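You operate a simulated robot arm through the tools that you are given. There is no shell and no other tool.

Carry out the task below with a simulated two-armed robot. There is one attempt and no reset: what you move stays moved.

Task
Set the first snap, draw the slide, gauge it, put the gauge back and tray it: under 8 mm passes.
Fine: at the window side press; hands off the plate for the stroke. Set down upright: blue gauge.

It is judged by the outcome, as a careful person would: the job done as asked, and still so three seconds after it is handed in. It fails if anything else is knocked over, pushed out of place, dropped, spilled or broken.

Robot
Two 7-joint arms with fingered hands on one trunk that stands fixed in place. Base frame: the origin is at the foot of the trunk, x ahead of it, y to its left, z up. Readings come in mm, degrees, newtons and seconds.
The left shoulder is at [43, 152, 1173], the right one opposite. With the tool pointing down near the work surface each hand reaches from about 400 to 800 mm from the base axis, measured 20 degrees to its own side. Payload 3.8 kg a hand.
Tool frame (each hand has its own): the origin (TCP) lies between the finger pads and is the grasp point; the fingertips stand 30 mm ahead of it; z points along the fingers, y is the line along which they close. The gripper opens to 104 mm; its body begins 35 mm behind the TCP. The gripper is a hand of 5 fingers: y runs from the thumb to the fingers, the wrist lies at [-15, -104, -178] in the tool frame, and closing takes about 1.5 s.
Orientation is that of the tool frame in the base frame, as [roll, pitch, yaw] about the fixed x, y, z axes, in that order (R = Rz(yaw) Ry(pitch) Rx(roll)). With the fingers straight down and the wrist toward the robot, the tool's x, y and z point along [0, 1, 0], [1, 0, 0] and [0, 0, -1] of the base frame.

Tools
- The arms move only by the tool jog_arm. It takes "left_targets", "right_targets" or both (then of equal length, played together; a hand with none holds still); each is a list of rows, each an object (a shift or turn left out is 0, a gripper value left out holds the last) with "claw": the gripper command, from -1 (shut) to 1 (fully open), values between in proportion; "dp": the shift along the base's x, y, z in units of 20 mm (1.0 is 20 mm), a list of three; "angular": the turn, a rotation vector about the base's x, y, z in units of 6 degrees (1.0 is 6 degrees), a list of three. In form: [{"claw": claw, "dp": [x, y, z], "angular": [rx, ry, rz]}, ...]. A call has 1 to 20 rows; each row shifts and turns the commanded pose from where the row before left it. A call with a number of a shift or a turn outside -1 to 1 is refused whole. A row lasts 0.2 s, in which the tool goes at most 50 mm and 8.6 degrees; a call with a longer step from one row to the next is refused whole, and so is a gripper value outside its range. Where a pose cannot be reached the arm comes as near as it can. A force on the tool above 40 N (or 10 N above the force at the start of the call, whichever is more), or a blocked arm, ends the call early, and 0.2 s more pass. Each finger travels about 72 mm/s and halts on what it meets, pressing with about 23 N; the grip force reading is that of the motor and also rises with nothing between the fingers. The clock runs only during rows and for 0.2 s after the last one: add rows that do not move to give the fingers time. It gives the time, the measured TCP pose, the force on the tool (base axes), the opening and the grip force at its end, in the units of the frame above (readings bear some noise), with the torque about the TCP (base axes, N m) and any sound that the robot's microphone picked up, and new pictures: "pictures" is both (left out), scene, wrist or none (wrist: the cameras of the hands that moved).
- Cameras (640 x 400 px; columns grow to the right, rows downward): "scene" is now at [131, 47.8, 1340.8]; the picture's right is [0.51, -0.86, -0.06], its down [-0.39, -0.17, -0.90] and it looks along [0.76, 0.49, -0.43] (base axes); focal length 214 px, centre (320, 200). "left" rides on the left gripper at [-80, -78, -141] in its tool frame; the picture's right is [-0.78, -0.30, 0.56], its down [0.53, -0.78, 0.33] and it looks along [0.33, 0.56, 0.76] (tool axes); focal length 247 px, centre (320, 200). "right" rides on the right gripper at [80, -78, -141] in its tool frame; the picture's right is [-0.78, 0.30, -0.56], its down [-0.53, -0.78, 0.33] and it looks along [-0.33, 0.56, 0.76] (tool axes); focal length 247 px, centre (320, 200). There is no depth. A picture from a camera that has moved, and an enlarged one, comes with that camera's place and axes in the base frame and with its lens.
- move_column(by): moves the trunk up (or, below 0, down) by that many mm; the arms and the scene camera ride with it, the base frame stays. It gives what a move gives, with no picture.
- grasp_type(shape, hand): the hand has 5 fingers and takes this shape, open, in about a second: jaw (thumb against the fingers, like two jaws); tri (thumb and two fingers); tip (a fingertip pinch); poke (one finger out to press); point (the index stretched); flat (the hand flat); cup (the hand cupped); fist (a fist). The gripper value then closes the fingers along that shape, each until it touches; the sizes above hold for jaw. It gives what a move gives, with no picture.
- head_to(pan, tilt): turns the head with the scene camera to pan (to the left, within 80 degrees either way) and tilt (down, from -29 to 69), counted from straight ahead of the robot (the tilt from the chest, where the trunk bows). It gives what a move gives, and a new picture of the scene camera.
- inspect(camera, box): a new picture of the part [left, top, right, bottom] of that camera's present view, enlarged. It takes no simulated time.
- sign_off(): hands the job in; it is judged then, once.

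Nothing tells you positions but the pictures and the camera data. Unless the task says otherwise, let go and move clear before handing in.

The tools are called after ">>>" as a command line: name --argument value ..., lists and objects as JSON in quotes. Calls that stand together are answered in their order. jog_arm: Moves the arms, as the interface text tells. Its arguments: {"type":"object","properties":{"left_targets":{"type":"array","items":{"type":"object","properties":{"claw":{"type":"number"},"dp":{"type":"array","items":{"type":"number"}},"angular":{"type":"array","items":{"type":"number"}}}}},"right_targets":{"type":"array","items":{"type":"object","properties":{"claw":{"type":"number"},"dp":{"type":"array","items":{"type":"number"}},"angular":{"type":"array","items":{"type":"number"}}}}},"pictures":{"type":"string","enum":["both","scene","wrist","none"]}},"required":[]} The other tools are called the same way: move_column (by) moves the trunk up or down; grasp_type (shape, hand) gives the hand a shape; head_to (pan, tilt) turns the head that bears the scene camera; inspect (camera, box) takes an enlarged picture of a part of a camera's view; sign_off () hands the job in.

At the start:

```text
t: 0.0
left_ee_pos: [341.9, 355.7, 1285.8]
left_orientation: [-179.9, -0.1, 90.1]
left_force: [-1.2, 1.1, -0.2]
left_ft_torque: [-0.02, 0.01, 0.03]
left_opening: 103.6
left_grip_force: 0.0
left_shape: jaw
right_ee_pos: [521.8, 11.7, 1276.7]
right_orientation: [-180.0, -0.1, 90.0]
right_force: [-0.8, 0.5, 0.1]
right_ft_torque: [-0.01, 0.02, 0.01]
right_opening: 103.4
right_grip_force: 0.0
right_shape: jaw
trunk travel left (down, up): [-250.0, 206.0]
head pan, tilt (commanded): [31.2, 19.7]
```

scene: 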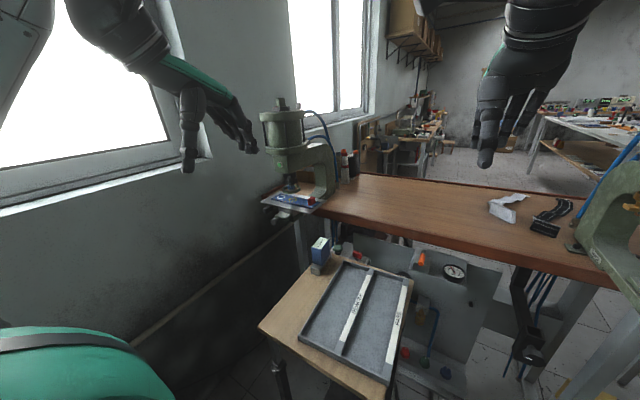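
right: 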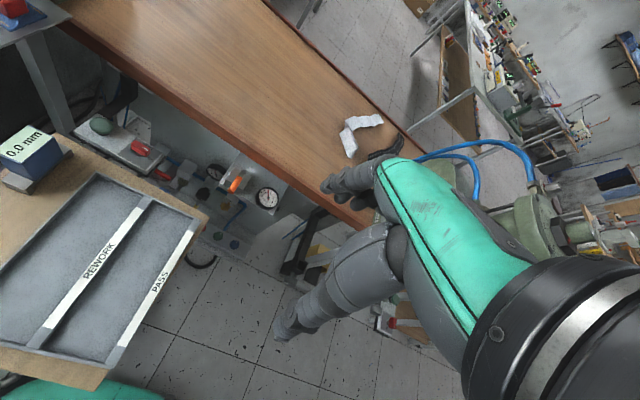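
left: 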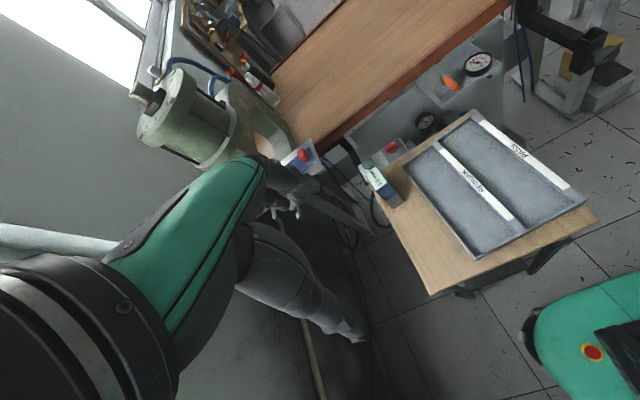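

I see a press at the window side on a bench, a small table with a two-lane tray (REWORK / PASS) and a blue gauge reading 0.0 mm, and a second press at the right. I'll look closer before moving anything.

>>> inspect --camera "scene" --box '[240, 80, 400, 230]'

>>> inspect --camera "scene" --box '[250, 220, 430, 400]'

>>> inspect --camera "left" --box '[120, 50, 420, 240]'

>>> inspect --camera "right" --box '[0, 0, 300, 240]'

```text
2.67 times, centred on (320, 155) of scene
camera zoom: at [131.0, 47.8, 1340.8], right [0.51, -0.86, -0.06], down [-0.39, -0.17, -0.9], along [0.76, 0.49, -0.43], focal length 572 px, centre (320, 320)
```

zoom: 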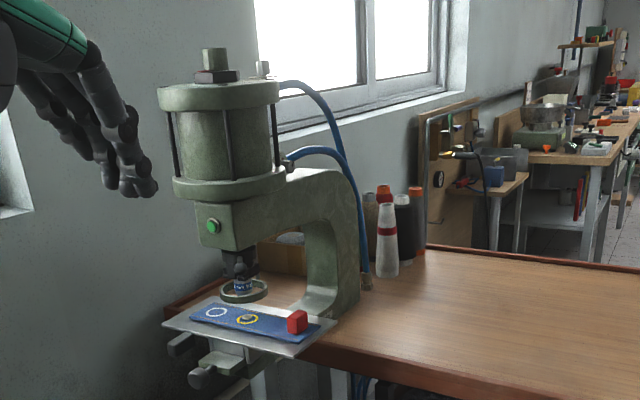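

```text
2.22 times, centred on (340, 310) of scene
camera zoom: at [131.0, 47.8, 1340.8], right [0.51, -0.86, -0.06], down [-0.39, -0.17, -0.9], along [0.76, 0.49, -0.43], focal length 477 px, centre (276, -44)
```

zoom: 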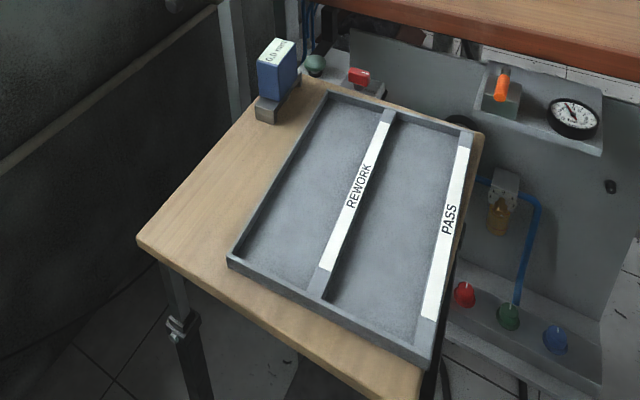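

```text
2.11 times, centred on (270, 145) of left
camera zoom: at [262.4, 275.5, 1426.6], right [-0.3, -0.78, -0.56], down [-0.78, 0.54, -0.33], along [0.56, 0.34, -0.76], focal length 520 px, centre (425, 316)
```

zoom: 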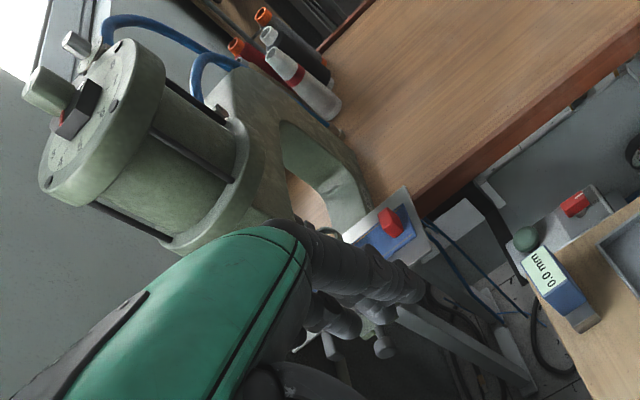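

```text
1.67 times, centred on (150, 120) of right
camera zoom: at [444.3, 89.8, 1418.2], right [0.3, -0.78, 0.56], down [-0.78, -0.53, -0.33], along [0.56, -0.33, -0.76], focal length 412 px, centre (603, 333)
```

zoom: 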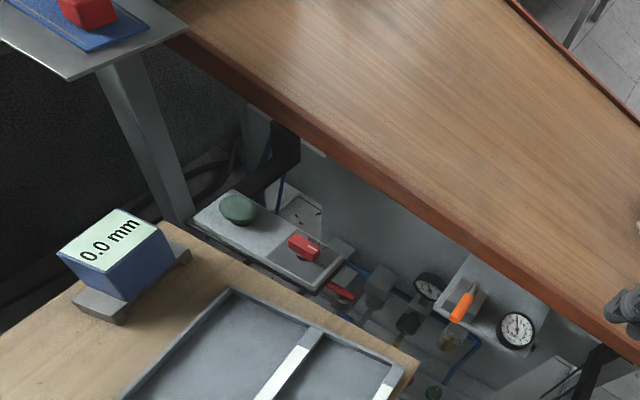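

The window-side press has a blue strip with two rings and a red knob under its ram, and there is an under-bench panel with controls. I'll look around with the head for more of the layout.

>>> head_to --pan 0 --tilt 35

>>> head_to --pan -45 --tilt 25

>>> head_to --pan 35 --tilt 45

```text
t: 1.0
left_ee_pos: [340.2, 357.2, 1285.0]
left_orientation: [180.0, -0.2, 90.0]
left_force: [-0.1, 0.0, 0.6]
left_ft_torque: [-0.01, 0.01, -0.01]
left_opening: 103.7
left_grip_force: 0.0
left_shape: jaw
right_ee_pos: [519.9, 11.2, 1277.4]
right_orientation: [-179.8, 0.1, 90.0]
right_force: [-0.2, 0.0, 0.2]
right_ft_torque: [0.03, 0.0, 0.02]
right_opening: 103.5
right_grip_force: 0.0
right_shape: jaw
trunk travel left (down, up): [-250.0, 206.0]
head pan, tilt (commanded): [0.0, 35.0]
camera scene: at [136.6, -0.3, 1315.8], right [0.0, -1.0, 0.0], down [-0.66, 0.0, -0.75], along [0.75, 0.0, -0.66], focal length 214 px, centre (320, 200)
```

scene: 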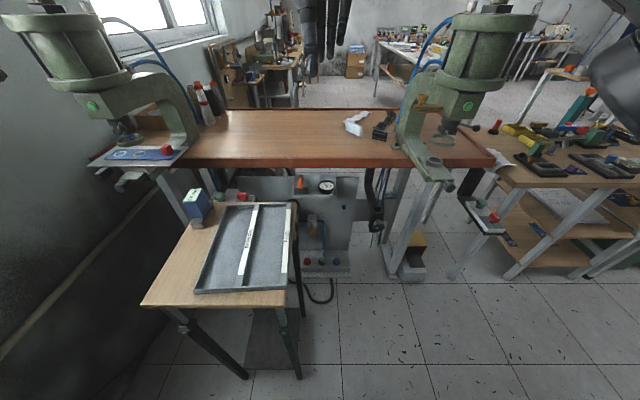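

```text
t: 2.1
left_ee_pos: [340.5, 356.0, 1285.1]
left_orientation: [-179.9, -0.1, 90.0]
left_force: [-0.2, -0.4, -0.3]
left_ft_torque: [0.04, 0.0, 0.01]
left_opening: 103.7
left_grip_force: 0.0
left_shape: jaw
right_ee_pos: [521.0, 10.6, 1276.6]
right_orientation: [-179.9, 0.1, 90.0]
right_force: [0.1, -0.1, -0.6]
right_ft_torque: [-0.04, -0.01, -0.01]
right_opening: 103.8
right_grip_force: 0.0
right_shape: jaw
trunk travel left (down, up): [-250.0, 206.0]
head pan, tilt (commanded): [-45.0, 25.0]
camera scene: at [115.6, -65.5, 1334.0], right [-0.7, -0.71, 0.08], down [-0.4, 0.3, -0.87], along [0.59, -0.64, -0.49], focal length 214 px, centre (320, 200)
```

scene: 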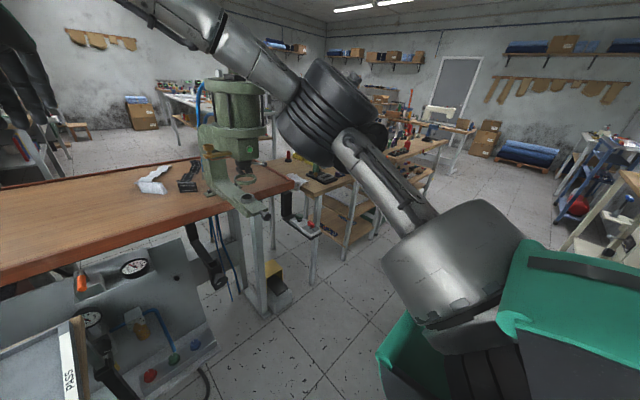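

```text
t: 3.6
left_ee_pos: [341.8, 357.2, 1285.0]
left_orientation: [-180.0, -0.1, 90.0]
left_force: [0.9, 0.4, -0.2]
left_ft_torque: [0.0, -0.01, 0.01]
left_opening: 103.2
left_grip_force: 0.1
left_shape: jaw
right_ee_pos: [521.3, 10.1, 1276.3]
right_orientation: [180.0, 0.1, 90.0]
right_force: [0.6, -0.3, -0.6]
right_ft_torque: [0.0, -0.02, -0.01]
right_opening: 104.0
right_grip_force: 0.0
right_shape: jaw
trunk travel left (down, up): [-250.0, 206.0]
head pan, tilt (commanded): [35.0, 45.0]
camera scene: at [113.6, 46.3, 1303.5], right [0.57, -0.82, -0.06], down [-0.66, -0.41, -0.64], along [0.5, 0.41, -0.77], focal length 214 px, centre (320, 200)
```

scene: 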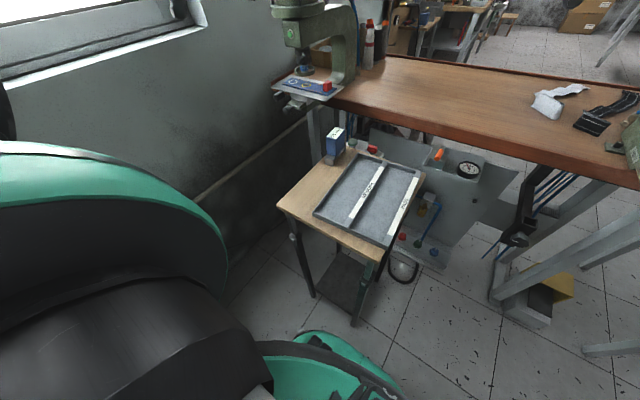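

The gauge top is at about [578, 345, 938] and the red knob of the window-side slide about [704, 450, 1015]. I'll zoom in on the presses and controls from different views.

>>> head_to --pan 35 --tilt 25

>>> inspect --camera "scene" --box '[270, 130, 350, 180]'

>>> inspect --camera "scene" --box '[270, 180, 430, 280]'

>>> inspect --camera "left" --box '[260, 130, 340, 190]'

>>> inspect --camera "right" --box '[0, 0, 80, 50]'

>>> inspect --camera "right" --box '[80, 90, 320, 240]'

```text
t: 4.4
left_ee_pos: [341.7, 358.2, 1284.9]
left_orientation: [180.0, -0.1, 90.0]
left_force: [-0.4, 0.1, -0.5]
left_ft_torque: [-0.01, 0.01, 0.02]
left_opening: 103.6
left_grip_force: 0.1
left_shape: jaw
right_ee_pos: [522.0, 10.3, 1277.3]
right_orientation: [-179.9, -0.1, 90.0]
right_force: [-0.2, -0.5, -0.1]
right_ft_torque: [0.0, 0.0, -0.03]
right_opening: 103.4
right_grip_force: 0.0
right_shape: jaw
trunk travel left (down, up): [-250.0, 206.0]
head pan, tilt (commanded): [35.0, 25.0]
camera scene: at [125.9, 52.5, 1332.8], right [0.57, -0.82, -0.06], down [-0.45, -0.24, -0.86], along [0.69, 0.52, -0.5], focal length 214 px, centre (320, 200)
```

scene: 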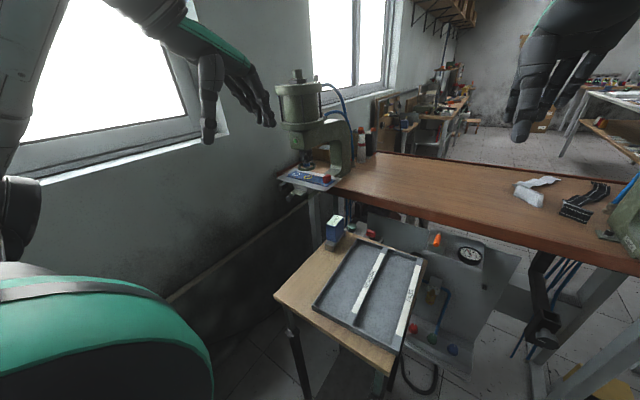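

```text
8.00 times, centred on (310, 155) of scene
camera zoom: at [125.9, 52.5, 1332.8], right [0.57, -0.82, -0.06], down [-0.45, -0.24, -0.86], along [0.69, 0.52, -0.5], focal length 1716 px, centre (400, 560)
```

zoom: 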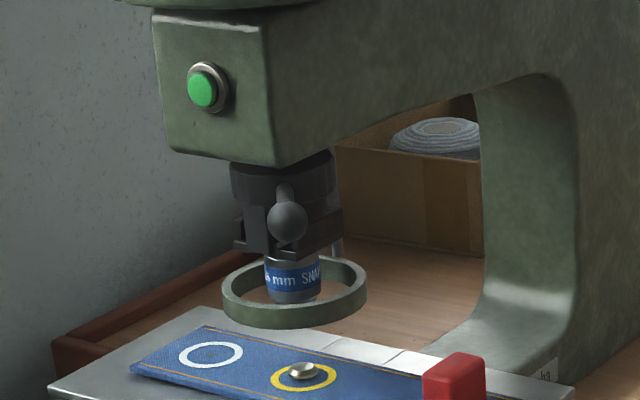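

```text
4.00 times, centred on (350, 230) of scene
camera zoom: at [125.9, 52.5, 1332.8], right [0.57, -0.82, -0.06], down [-0.45, -0.24, -0.86], along [0.69, 0.52, -0.5], focal length 858 px, centre (200, 80)
```

zoom: 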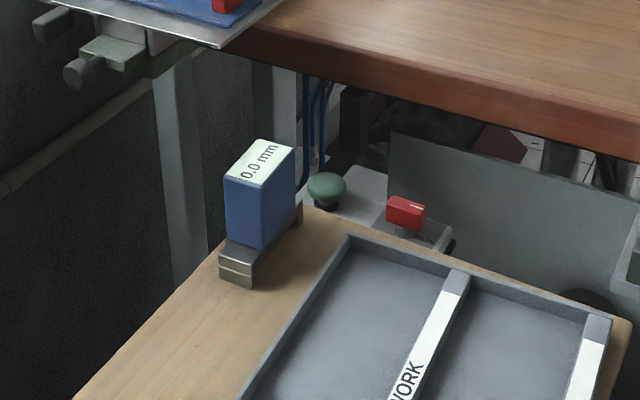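

```text
6.67 times, centred on (300, 160) of left
camera zoom: at [262.4, 275.5, 1426.6], right [-0.3, -0.78, -0.56], down [-0.78, 0.54, -0.33], along [0.56, 0.34, -0.76], focal length 1646 px, centre (453, 467)
```

zoom: 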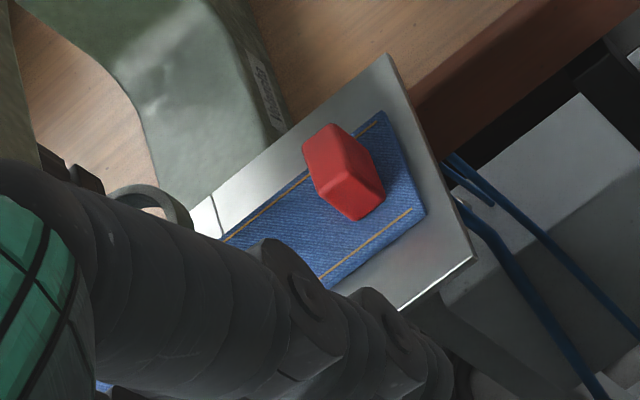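

```text
8.00 times, centred on (40, 25) of right
camera zoom: at [444.3, 89.8, 1418.2], right [0.3, -0.78, 0.56], down [-0.78, -0.53, -0.33], along [0.56, -0.33, -0.76], focal length 1976 px, centre (2560, 1600)
```

zoom: 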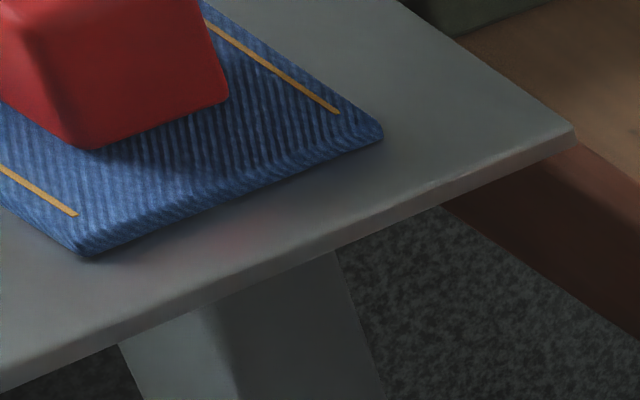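

```text
2.67 times, centred on (200, 165) of right
camera zoom: at [444.3, 89.8, 1418.2], right [0.3, -0.78, 0.56], down [-0.78, -0.53, -0.33], along [0.56, -0.33, -0.76], focal length 659 px, centre (640, 293)
```

zoom: 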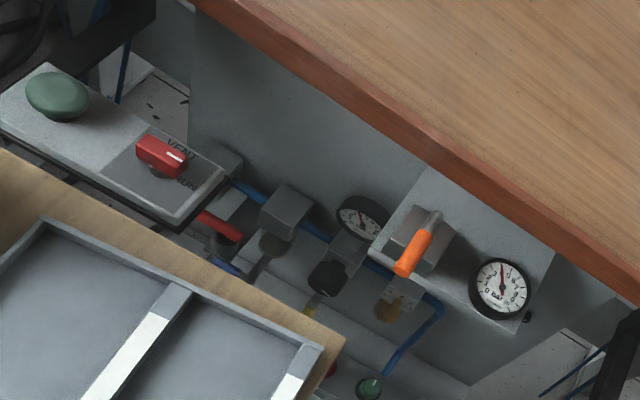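

I can see the press die (labelled "… mm SNAP"), a denim piece with white and yellow rings, a snap in the yellow one, and a red knob. I'll bring the right hand's camera round for a better look at the press.

>>> jog_arm --right_targets '[{"dp": [-0.25, 0.7, -0.3], "angular": [0, 0, 1]}, {"dp": [-0.25, 0.7, -0.3], "angular": [0, 0, 1]}, {"dp": [-0.25, 0.7, -0.3], "angular": [0, 0, 1]}, {"dp": [-0.25, 0.7, -0.3], "angular": [0, 0, 1]}, {"dp": [-0.25, 0.7, -0.3], "angular": [0, 0, 1]}, {"dp": [-0.25, 0.7, -0.3], "angular": [0, 0, 1]}, {"dp": [-0.25, 0.7, -0.3], "angular": [0, 0, 1]}, {"dp": [-0.25, 0.7, -0.3], "angular": [0, 0, 1]}, {"dp": [-0.25, 0.7, -0.3], "angular": [0, 0, 1]}, {"dp": [-0.25, 0.7, -0.3], "angular": [0, 0, 1]}]'

```text
t: 6.6
left_ee_pos: [340.8, 357.3, 1284.5]
left_orientation: [-179.9, 0.0, 90.1]
left_force: [-1.0, -0.2, -0.3]
left_ft_torque: [-0.02, -0.01, 0.02]
left_opening: 103.4
left_grip_force: 0.2
left_shape: jaw
right_ee_pos: [471.8, 151.1, 1216.3]
right_orientation: [-179.9, 0.0, 150.1]
right_force: [0.8, 0.3, -0.6]
right_ft_torque: [-0.03, 0.02, 0.01]
right_opening: 103.5
right_grip_force: 0.0
right_shape: jaw
trunk travel left (down, up): [-250.0, 206.0]
head pan, tilt (commanded): [35.0, 25.0]
camera scene: at [126.0, 53.1, 1332.8], right [0.57, -0.82, -0.06], down [-0.45, -0.24, -0.86], along [0.69, 0.52, -0.5], focal length 214 px, centre (320, 200)
camera right: at [364.4, 123.7, 1358.3], right [0.82, -0.13, 0.56], down [0.08, -0.94, -0.33], along [0.57, 0.31, -0.76], focal length 247 px, centre (320, 200)
```

scene: 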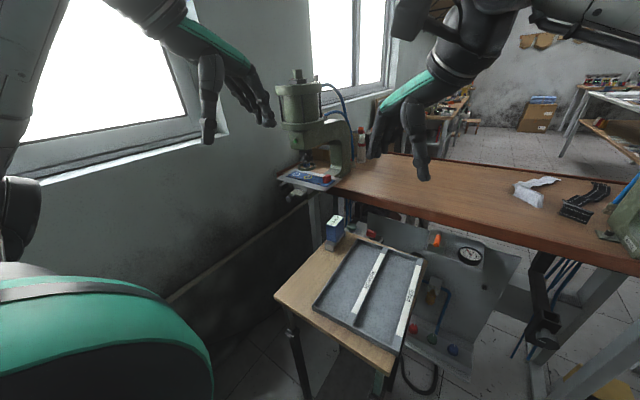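
right: 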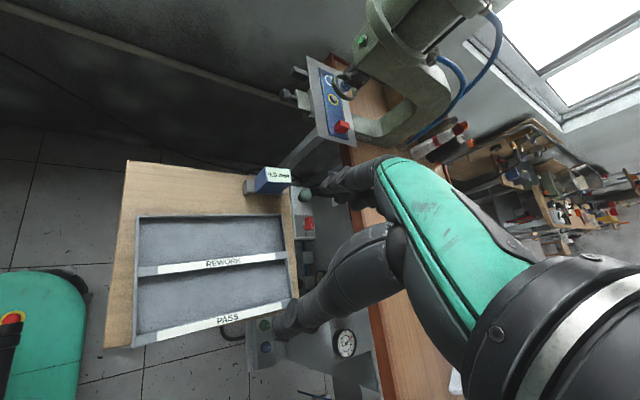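

>>> inspect --camera "right" --box '[280, 20, 400, 150]'

>>> inspect --camera "right" --box '[230, 160, 390, 270]'

>>> inspect --camera "right" --box '[100, 150, 320, 370]'

>>> inspect --camera "scene" --box '[330, 210, 490, 320]'

```text
3.08 times, centred on (340, 85) of right
camera zoom: at [364.4, 123.7, 1358.3], right [0.82, -0.13, 0.56], down [0.08, -0.94, -0.33], along [0.57, 0.31, -0.76], focal length 760 px, centre (258, 554)
```

zoom: 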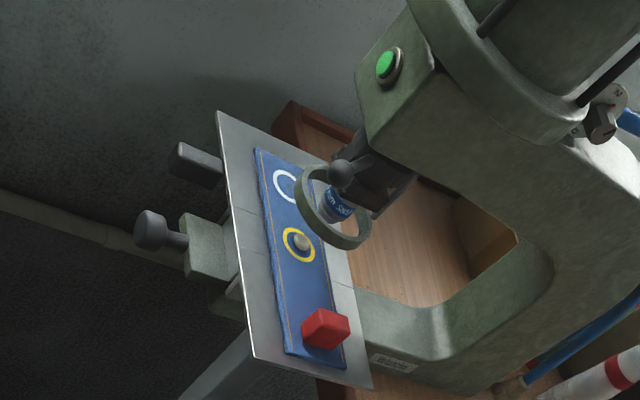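

```text
3.64 times, centred on (310, 215) of right
camera zoom: at [364.4, 123.7, 1358.3], right [0.82, -0.13, 0.56], down [0.08, -0.94, -0.33], along [0.57, 0.31, -0.76], focal length 898 px, centre (356, 146)
```

zoom: 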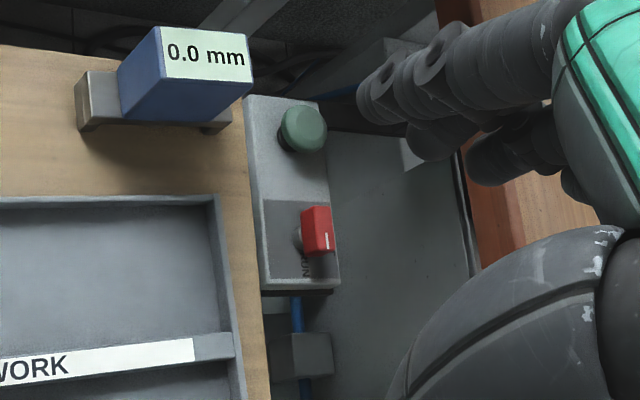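

```text
1.82 times, centred on (210, 260) of right
camera zoom: at [364.4, 123.7, 1358.3], right [0.82, -0.13, 0.56], down [0.08, -0.94, -0.33], along [0.57, 0.31, -0.76], focal length 449 px, centre (520, 91)
```

zoom: 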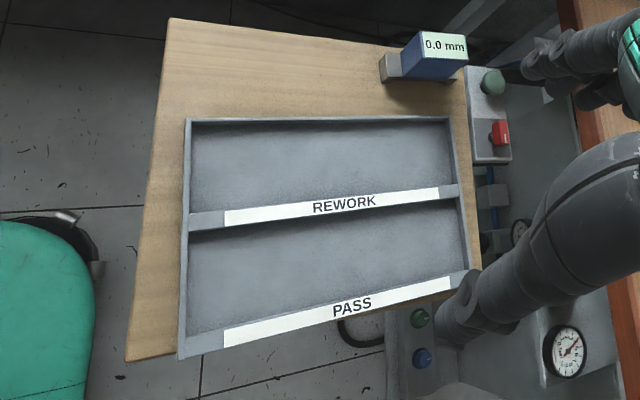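

```text
3.64 times, centred on (410, 265) of scene
camera zoom: at [126.0, 53.1, 1332.8], right [0.57, -0.82, -0.06], down [-0.45, -0.24, -0.86], along [0.69, 0.52, -0.5], focal length 780 px, centre (-7, -36)
```

zoom: 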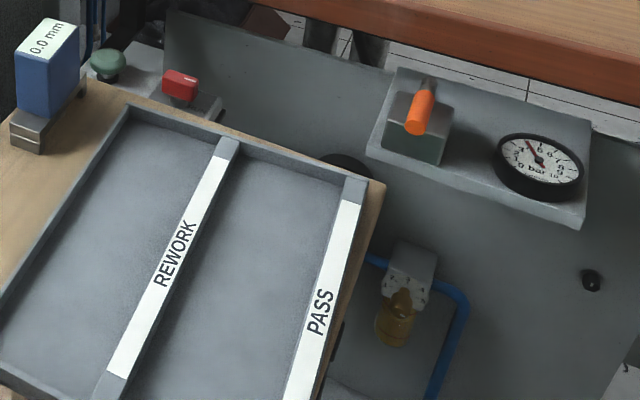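

>>> inspect --camera "right" --box '[305, 50, 355, 100]'

>>> inspect --camera "right" --box '[305, 95, 375, 150]'

>>> inspect --camera "right" --box '[285, 180, 335, 245]'

>>> inspect --camera "right" --box '[240, 290, 400, 400]'

>>> inspect --camera "scene" --box '[270, 60, 390, 160]'

```text
8.00 times, centred on (330, 75) of right
camera zoom: at [364.4, 123.7, 1358.3], right [0.82, -0.13, 0.56], down [0.08, -0.94, -0.33], along [0.57, 0.31, -0.76], focal length 1976 px, centre (240, 1200)
```

zoom: 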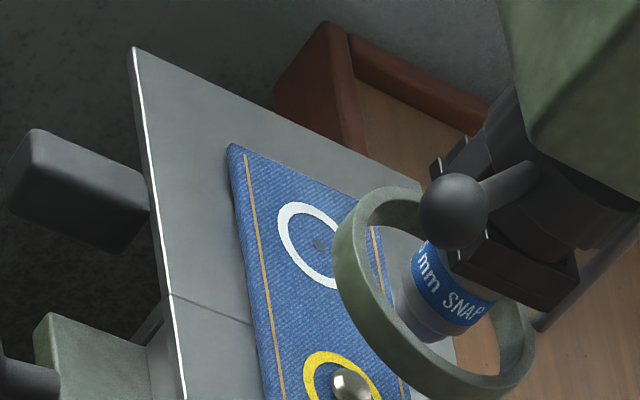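

```text
7.27 times, centred on (340, 122) of right
camera zoom: at [364.4, 123.7, 1358.3], right [0.82, -0.13, 0.56], down [0.08, -0.94, -0.33], along [0.57, 0.31, -0.76], focal length 1796 px, centre (174, 764)
```

zoom: 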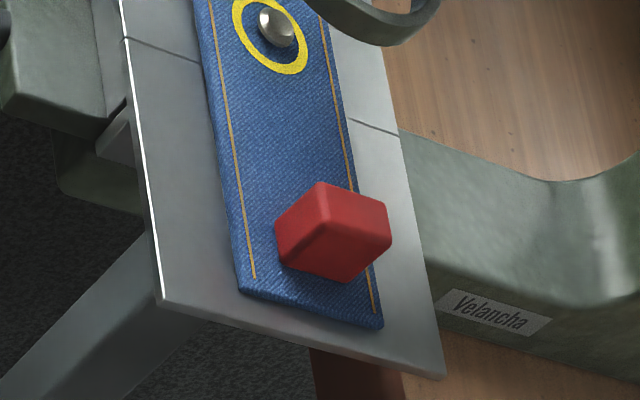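

```text
6.15 times, centred on (310, 212) of right
camera zoom: at [364.4, 123.7, 1358.3], right [0.82, -0.13, 0.56], down [0.08, -0.94, -0.33], along [0.57, 0.31, -0.76], focal length 1520 px, centre (382, 123)
```

zoom: 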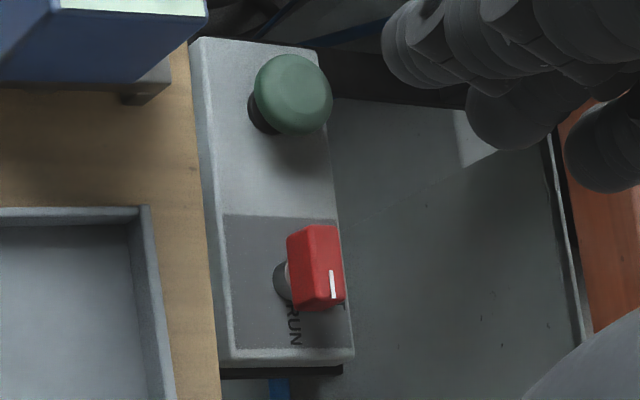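

```text
3.64 times, centred on (320, 345) of right
camera zoom: at [364.4, 123.7, 1358.3], right [0.82, -0.13, 0.56], down [0.08, -0.94, -0.33], along [0.57, 0.31, -0.76], focal length 898 px, centre (320, -327)
```

zoom: 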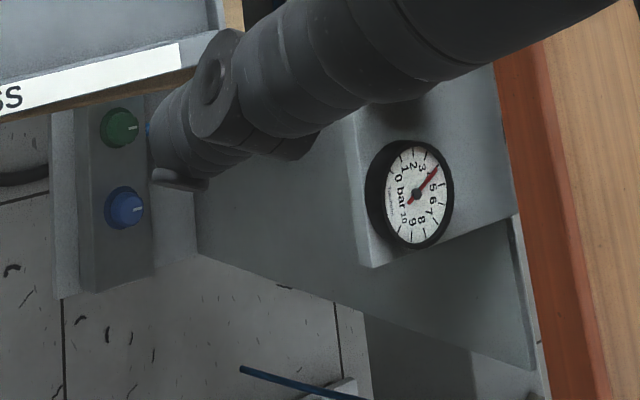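

```text
4.00 times, centred on (330, 110) of scene
camera zoom: at [126.0, 53.1, 1332.8], right [0.57, -0.82, -0.06], down [-0.45, -0.24, -0.86], along [0.69, 0.52, -0.5], focal length 858 px, centre (280, 560)
```

zoom: 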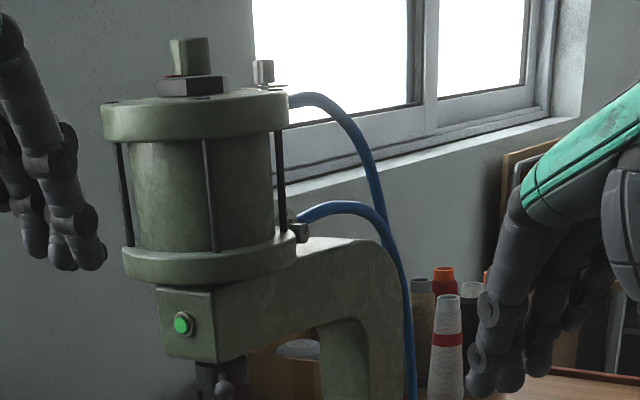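

Pressure reads about 4 bar, and a box in front of the bench edge carries a green palm button and a red VENT/RUN knob. I'll check the other press and the panel, and look for labels before choosing the controls.

>>> head_to --pan -10 --tilt 40

>>> inspect --camera "scene" --box '[310, 0, 470, 130]'

>>> inspect --camera "scene" --box '[200, 120, 360, 280]'

>>> inspect --camera "scene" --box '[320, 120, 480, 280]'

```text
t: 7.8
left_ee_pos: [340.9, 357.9, 1285.1]
left_orientation: [-180.0, -0.2, 90.0]
left_force: [-0.7, -0.8, 0.0]
left_ft_torque: [-0.01, 0.01, -0.03]
left_opening: 103.6
left_grip_force: 0.1
left_shape: jaw
right_ee_pos: [472.1, 150.9, 1217.5]
right_orientation: [-180.0, 0.1, 150.0]
right_force: [0.0, -0.3, 0.7]
right_ft_torque: [-0.02, 0.0, 0.0]
right_opening: 103.3
right_grip_force: 0.1
right_shape: jaw
trunk travel left (down, up): [-250.0, 206.0]
head pan, tilt (commanded): [-10.0, 40.0]
camera scene: at [131.4, -15.0, 1308.8], right [-0.17, -0.98, 0.02], down [-0.72, 0.11, -0.69], along [0.68, -0.13, -0.72], focal length 214 px, centre (320, 200)
```

scene: 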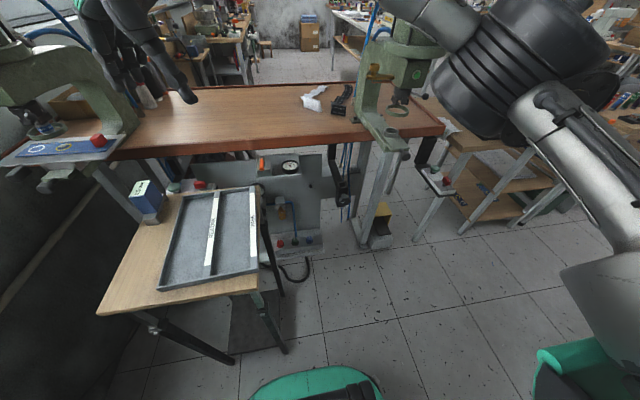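

```text
3.08 times, centred on (390, 65) of scene
camera zoom: at [131.4, -15.0, 1308.8], right [-0.17, -0.98, 0.02], down [-0.72, 0.11, -0.69], along [0.68, -0.13, -0.72], focal length 660 px, centre (105, 615)
```

zoom: 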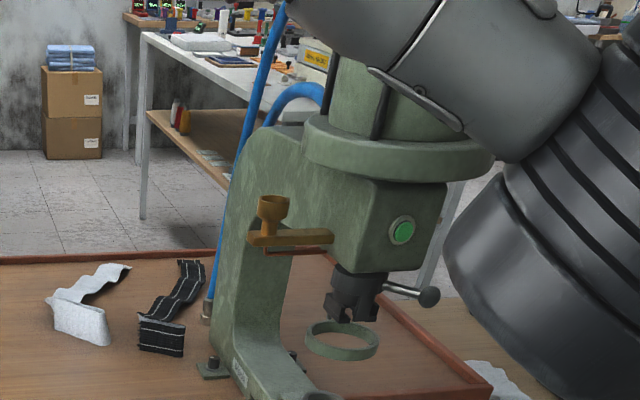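

```text
2.50 times, centred on (280, 200) of scene
camera zoom: at [131.4, -15.0, 1308.8], right [-0.17, -0.98, 0.02], down [-0.72, 0.11, -0.69], along [0.68, -0.13, -0.72], focal length 536 px, centre (420, 200)
```

zoom: 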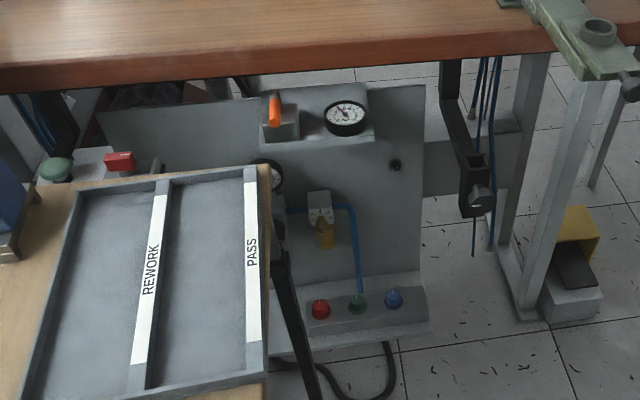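

```text
2.50 times, centred on (400, 200) of scene
camera zoom: at [131.4, -15.0, 1308.8], right [-0.17, -0.98, 0.02], down [-0.72, 0.11, -0.69], along [0.68, -0.13, -0.72], focal length 536 px, centre (120, 200)
```

zoom: 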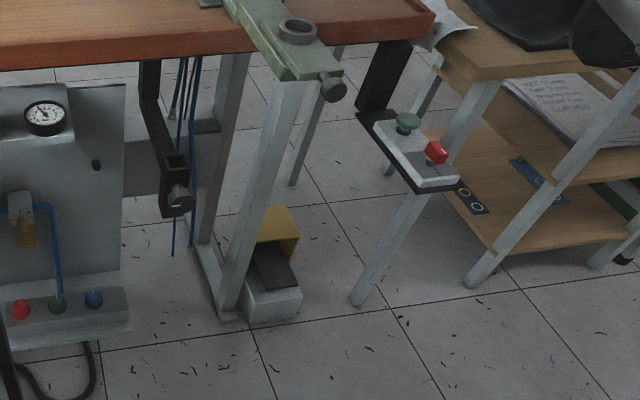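

The other press has its own identical box, so the box at about [714, 355, 828] belongs to the window-side press. I'll lower the trunk somewhat to look at the slide and rails from the front.

>>> move_column --by -150

>>> head_to --pan 38 --tilt 15

>>> inspect --camera "scene" --box '[260, 120, 380, 220]'

```text
t: 9.5
left_ee_pos: [340.6, 355.9, 1136.1]
left_orientation: [179.9, -0.1, 89.9]
left_force: [-0.5, -0.5, 0.0]
left_ft_torque: [0.02, -0.03, -0.02]
left_opening: 103.9
left_grip_force: 0.2
left_shape: jaw
right_ee_pos: [469.4, 150.1, 1067.3]
right_orientation: [180.0, 0.1, 150.0]
right_force: [0.0, 0.3, 0.9]
right_ft_torque: [0.04, 0.0, 0.03]
right_opening: 103.6
right_grip_force: 0.1
right_shape: jaw
trunk travel left (down, up): [-100.0, 356.0]
head pan, tilt (commanded): [-10.0, 40.0]
```

```text
t: 10.7
left_ee_pos: [341.4, 358.1, 1136.1]
left_orientation: [-179.9, -0.1, 90.0]
left_force: [0.1, -0.5, 0.0]
left_ft_torque: [0.0, -0.02, 0.02]
left_opening: 103.5
left_grip_force: 0.0
left_shape: jaw
right_ee_pos: [470.2, 150.2, 1065.6]
right_orientation: [-179.8, 0.0, 150.1]
right_force: [-0.8, 0.3, 0.1]
right_ft_torque: [-0.01, 0.0, 0.02]
right_opening: 103.6
right_grip_force: 0.0
right_shape: jaw
trunk travel left (down, up): [-100.0, 356.0]
head pan, tilt (commanded): [38.0, 15.0]
camera scene: at [221.2, 57.1, 1154.4], right [0.58, -0.79, -0.2], down [-0.51, -0.16, -0.85], along [0.64, 0.59, -0.49], focal length 214 px, centre (320, 200)
```

scene: 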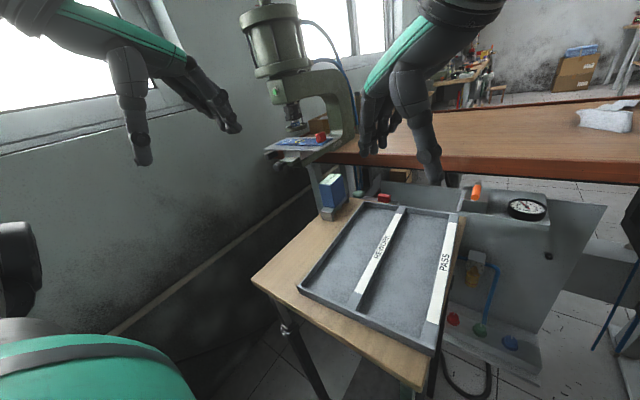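

```text
4.00 times, centred on (320, 170) of scene
camera zoom: at [221.2, 57.1, 1154.4], right [0.58, -0.79, -0.2], down [-0.51, -0.16, -0.85], along [0.64, 0.59, -0.49], focal length 858 px, centre (320, 320)
```

zoom: 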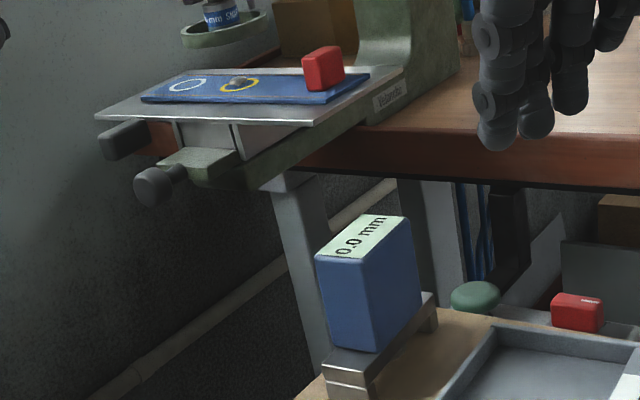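

>>> inspect --camera "scene" --box '[262, 125, 342, 175]'

>>> inspect --camera "scene" --box '[310, 160, 400, 225]'

>>> inspect --camera "right" --box '[0, 0, 640, 400]'

>>> inspect --camera "left" --box '[0, 0, 640, 400]'

```text
8.00 times, centred on (302, 150) of scene
camera zoom: at [221.2, 57.1, 1154.4], right [0.58, -0.79, -0.2], down [-0.51, -0.16, -0.85], along [0.64, 0.59, -0.49], focal length 1716 px, centre (464, 600)
```

zoom: 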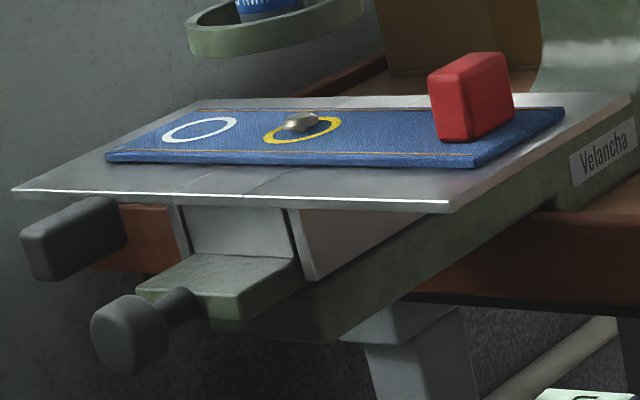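

```text
6.15 times, centred on (355, 192) of scene
camera zoom: at [221.2, 57.1, 1154.4], right [0.58, -0.79, -0.2], down [-0.51, -0.16, -0.85], along [0.64, 0.59, -0.49], focal length 1320 px, centre (105, 246)
```

zoom: 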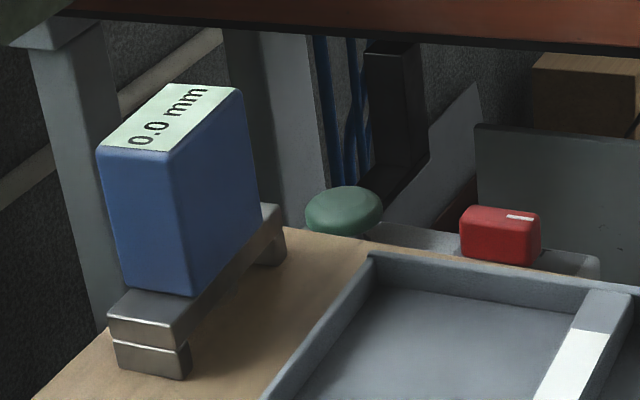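

```text
1.00 times, centred on (320, 200) of right (not enlarged: the box is as wide or as high as the picture)
camera zoom: at [363.8, 122.7, 1208.1], right [0.82, -0.13, 0.56], down [0.07, -0.94, -0.33], along [0.57, 0.31, -0.76], focal length 247 px, centre (320, 200)
```

zoom: 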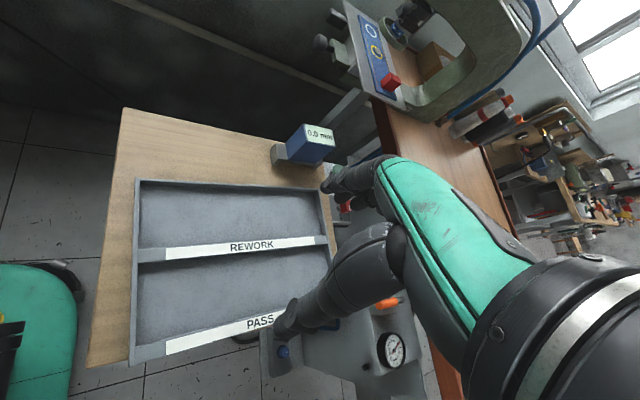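

```text
1.00 times, centred on (320, 200) of left (not enlarged: the box is as wide or as high as the picture)
camera zoom: at [262.5, 275.5, 1276.6], right [-0.3, -0.78, -0.56], down [-0.78, 0.54, -0.33], along [0.56, 0.34, -0.76], focal length 247 px, centre (320, 200)
```

zoom: 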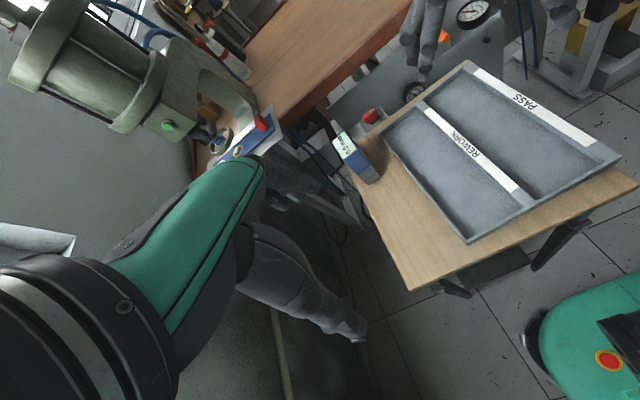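

The gauge looks like a blue body on a bridge foot (to straddle the piece). I'll shift the right hand's camera to read the VENT/RUN knob clearly and see the gauge's footprint.

>>> jog_arm --right_targets '[{"dp": [0.286, -1, 0]}, {"dp": [0.286, -1, 0]}, {"dp": [0.286, -1, 0]}, {"dp": [0.286, -1, 0]}, {"dp": [0.286, -1, 0]}, {"dp": [0.286, -1, 0]}, {"dp": [0.286, -1, 0]}]' --pictures "wrist"

>>> inspect --camera "right" --box '[270, 100, 370, 170]'

>>> inspect --camera "right" --box '[230, 50, 330, 130]'

```text
t: 12.3
left_ee_pos: [341.0, 356.2, 1135.4]
left_orientation: [180.0, -0.1, 90.0]
left_force: [-1.2, 0.2, -0.8]
left_ft_torque: [0.02, -0.01, 0.01]
left_opening: 103.6
left_grip_force: 0.0
left_shape: jaw
right_ee_pos: [511.4, 9.8, 1066.4]
right_orientation: [-180.0, 0.0, 150.0]
right_force: [0.0, 0.3, -0.2]
right_ft_torque: [0.01, -0.02, 0.01]
right_opening: 103.7
right_grip_force: 0.0
right_shape: jaw
trunk travel left (down, up): [-100.0, 356.0]
head pan, tilt (commanded): [38.0, 15.0]
camera right: at [404.1, -18.7, 1208.1], right [0.82, -0.13, 0.56], down [0.07, -0.94, -0.33], along [0.57, 0.31, -0.76], focal length 247 px, centre (320, 200)
```

right: 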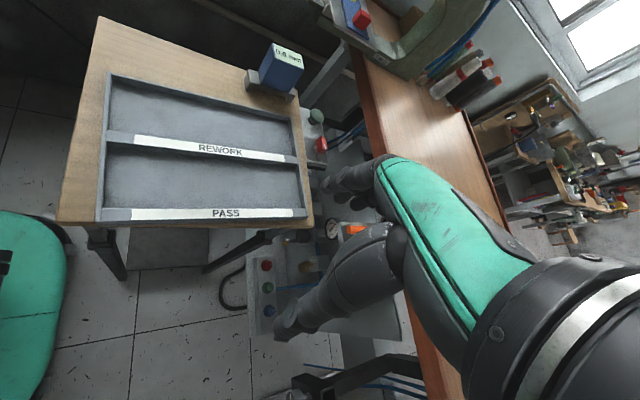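

```text
5.71 times, centred on (320, 135) of right
camera zoom: at [404.1, -18.7, 1208.1], right [0.82, -0.13, 0.56], down [0.07, -0.94, -0.33], along [0.57, 0.31, -0.76], focal length 1411 px, centre (320, 571)
```

zoom: 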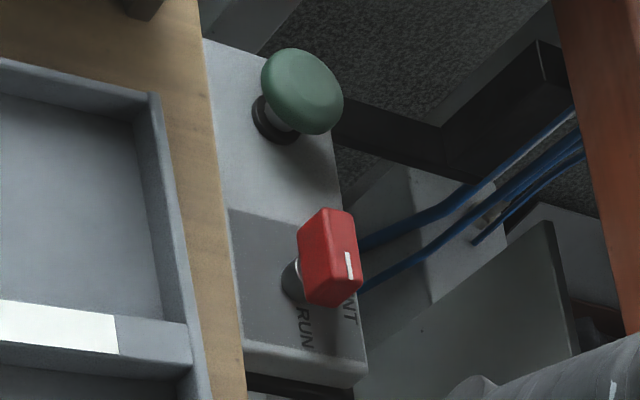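

```text
5.00 times, centred on (280, 90) of right
camera zoom: at [404.1, -18.7, 1208.1], right [0.82, -0.13, 0.56], down [0.07, -0.94, -0.33], along [0.57, 0.31, -0.76], focal length 1235 px, centre (520, 750)
```

zoom: 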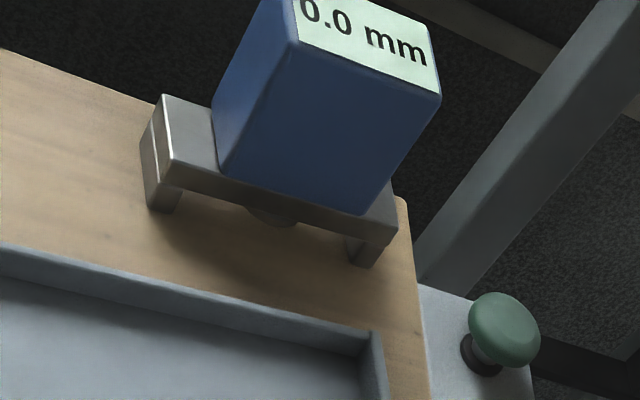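

>>> inspect --camera "left" --box '[330, 80, 410, 130]'

>>> inspect --camera "left" --box '[180, 90, 300, 170]'

>>> inspect --camera "right" --box '[300, 0, 400, 60]'

```text
8.00 times, centred on (370, 105) of left
camera zoom: at [262.6, 274.8, 1276.7], right [-0.3, -0.77, -0.56], down [-0.78, 0.54, -0.33], along [0.56, 0.34, -0.76], focal length 1976 px, centre (-80, 960)
```

zoom: 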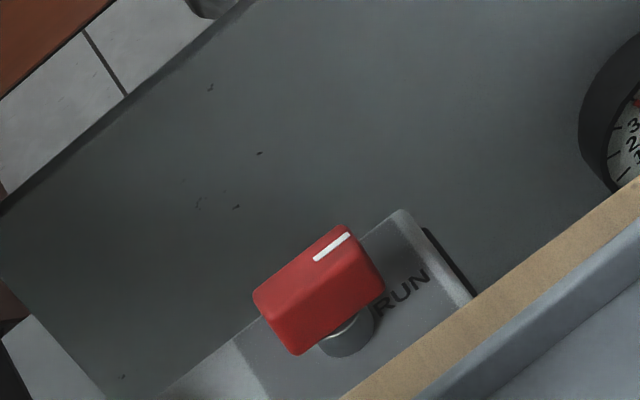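

```text
5.00 times, centred on (240, 130) of left
camera zoom: at [262.6, 274.8, 1276.7], right [-0.3, -0.77, -0.56], down [-0.78, 0.54, -0.33], along [0.56, 0.34, -0.76], focal length 1235 px, centre (720, 550)
```

zoom: 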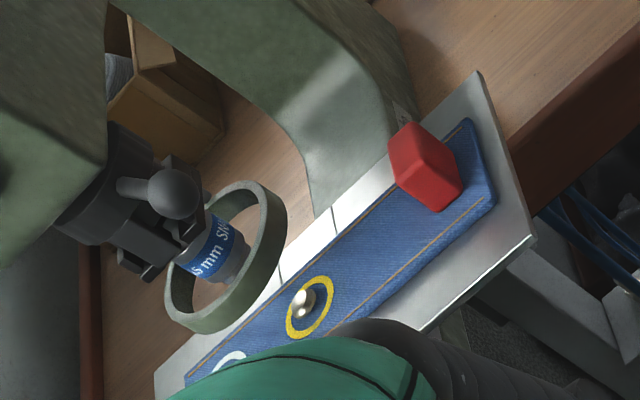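

```text
6.40 times, centred on (350, 30) of right
camera zoom: at [404.1, -18.7, 1208.1], right [0.82, -0.13, 0.56], down [0.07, -0.94, -0.33], along [0.57, 0.31, -0.76], focal length 1581 px, centre (128, 1288)
```

zoom: 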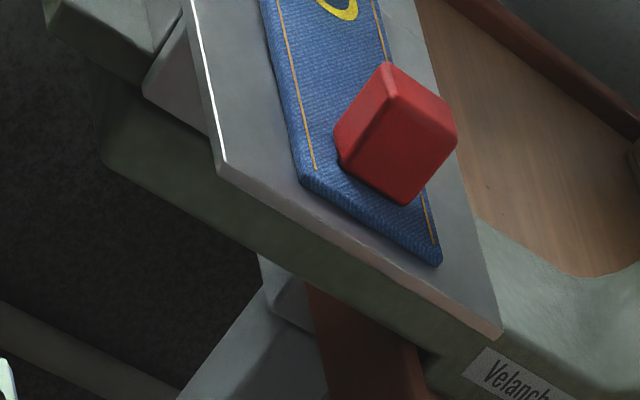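

The selector points to RUN and the yellow-ring snap sits on the ram's axis. I still need to know what the "slide" is — there is a dark handle under the plate's left front — so I'll look at it closer.

>>> inspect --camera "scene" --box '[258, 140, 308, 172]'

>>> move_column --by -90

>>> head_to --pan 40 --tilt -5

```text
12.50 times, centred on (283, 156) of scene
camera zoom: at [221.3, 56.5, 1154.4], right [0.58, -0.79, -0.2], down [-0.51, -0.16, -0.85], along [0.64, 0.59, -0.49], focal length 2681 px, centre (782, 750)
```

zoom: 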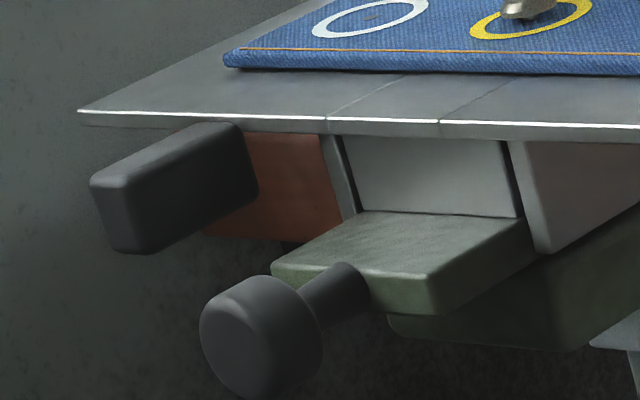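

```text
t: 13.5
left_ee_pos: [339.7, 356.7, 1045.9]
left_orientation: [179.9, -0.1, 90.0]
left_force: [0.8, -0.3, -0.9]
left_ft_torque: [0.0, -0.03, -0.03]
left_opening: 104.0
left_grip_force: 0.1
left_shape: jaw
right_ee_pos: [510.6, 10.8, 978.1]
right_orientation: [180.0, 0.2, 149.9]
right_force: [-0.2, 0.2, -0.7]
right_ft_torque: [0.01, 0.01, -0.02]
right_opening: 103.6
right_grip_force: 0.0
right_shape: jaw
trunk travel left (down, up): [-10.0, 446.0]
head pan, tilt (commanded): [38.0, 15.0]
```

```text
t: 14.3
left_ee_pos: [341.0, 357.5, 1045.4]
left_orientation: [180.0, -0.1, 90.0]
left_force: [0.5, -0.2, 0.8]
left_ft_torque: [0.01, -0.01, 0.01]
left_opening: 103.7
left_grip_force: 0.1
left_shape: jaw
right_ee_pos: [511.9, 10.5, 976.7]
right_orientation: [-180.0, 0.0, 150.0]
right_force: [-0.2, -0.2, -0.1]
right_ft_torque: [-0.01, -0.05, -0.02]
right_opening: 103.7
right_grip_force: 0.1
right_shape: jaw
trunk travel left (down, up): [-10.0, 446.0]
head pan, tilt (commanded): [40.0, -5.0]
camera scene: at [303.2, 55.8, 1042.4], right [0.56, -0.77, -0.32], down [-0.43, 0.06, -0.9], along [0.71, 0.64, -0.3], focal length 214 px, centre (320, 200)
```

scene: 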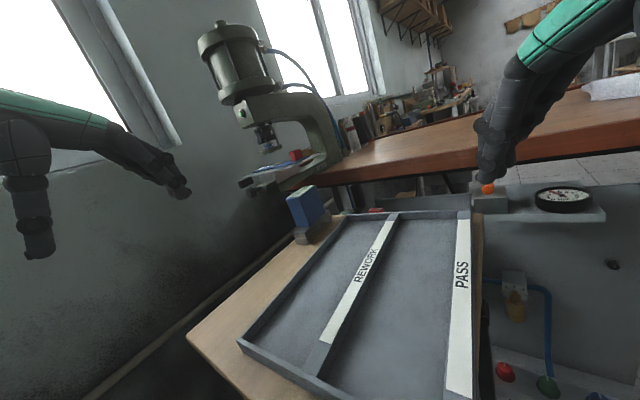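

>>> inspect --camera "scene" --box '[230, 110, 330, 200]'

>>> inspect --camera "scene" --box '[275, 165, 375, 255]'

>>> inspect --camera "scene" --box '[232, 145, 292, 205]'

```text
4.44 times, centred on (280, 155) of scene
camera zoom: at [303.2, 55.8, 1042.4], right [0.56, -0.77, -0.32], down [-0.43, 0.06, -0.9], along [0.71, 0.64, -0.3], focal length 953 px, centre (498, 400)
```

zoom: 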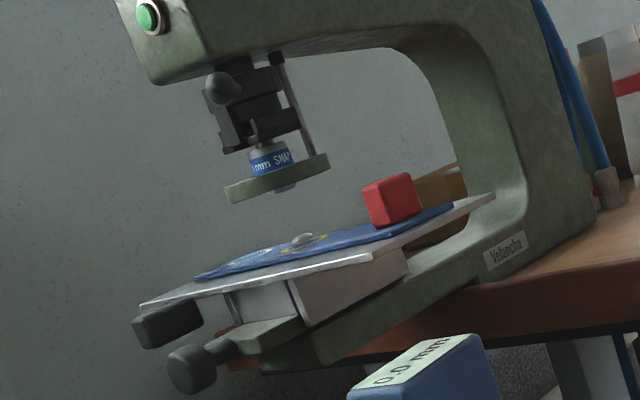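

```text
4.44 times, centred on (325, 210) of scene
camera zoom: at [303.2, 55.8, 1042.4], right [0.56, -0.77, -0.32], down [-0.43, 0.06, -0.9], along [0.71, 0.64, -0.3], focal length 953 px, centre (298, 156)
```

zoom: 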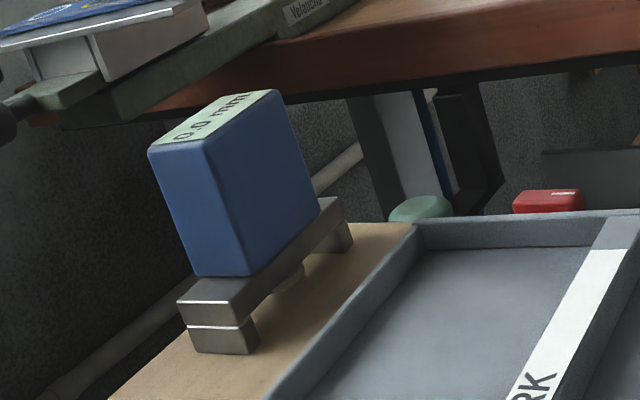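

```text
6.67 times, centred on (262, 175) of scene
camera zoom: at [303.2, 55.8, 1042.4], right [0.56, -0.77, -0.32], down [-0.43, 0.06, -0.9], along [0.71, 0.64, -0.3], focal length 1430 px, centre (707, 367)
```

zoom: 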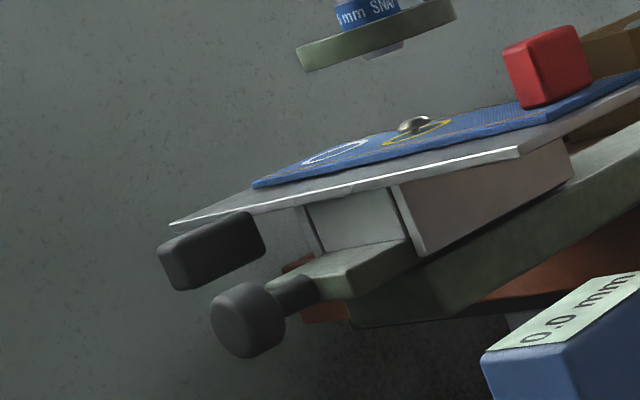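

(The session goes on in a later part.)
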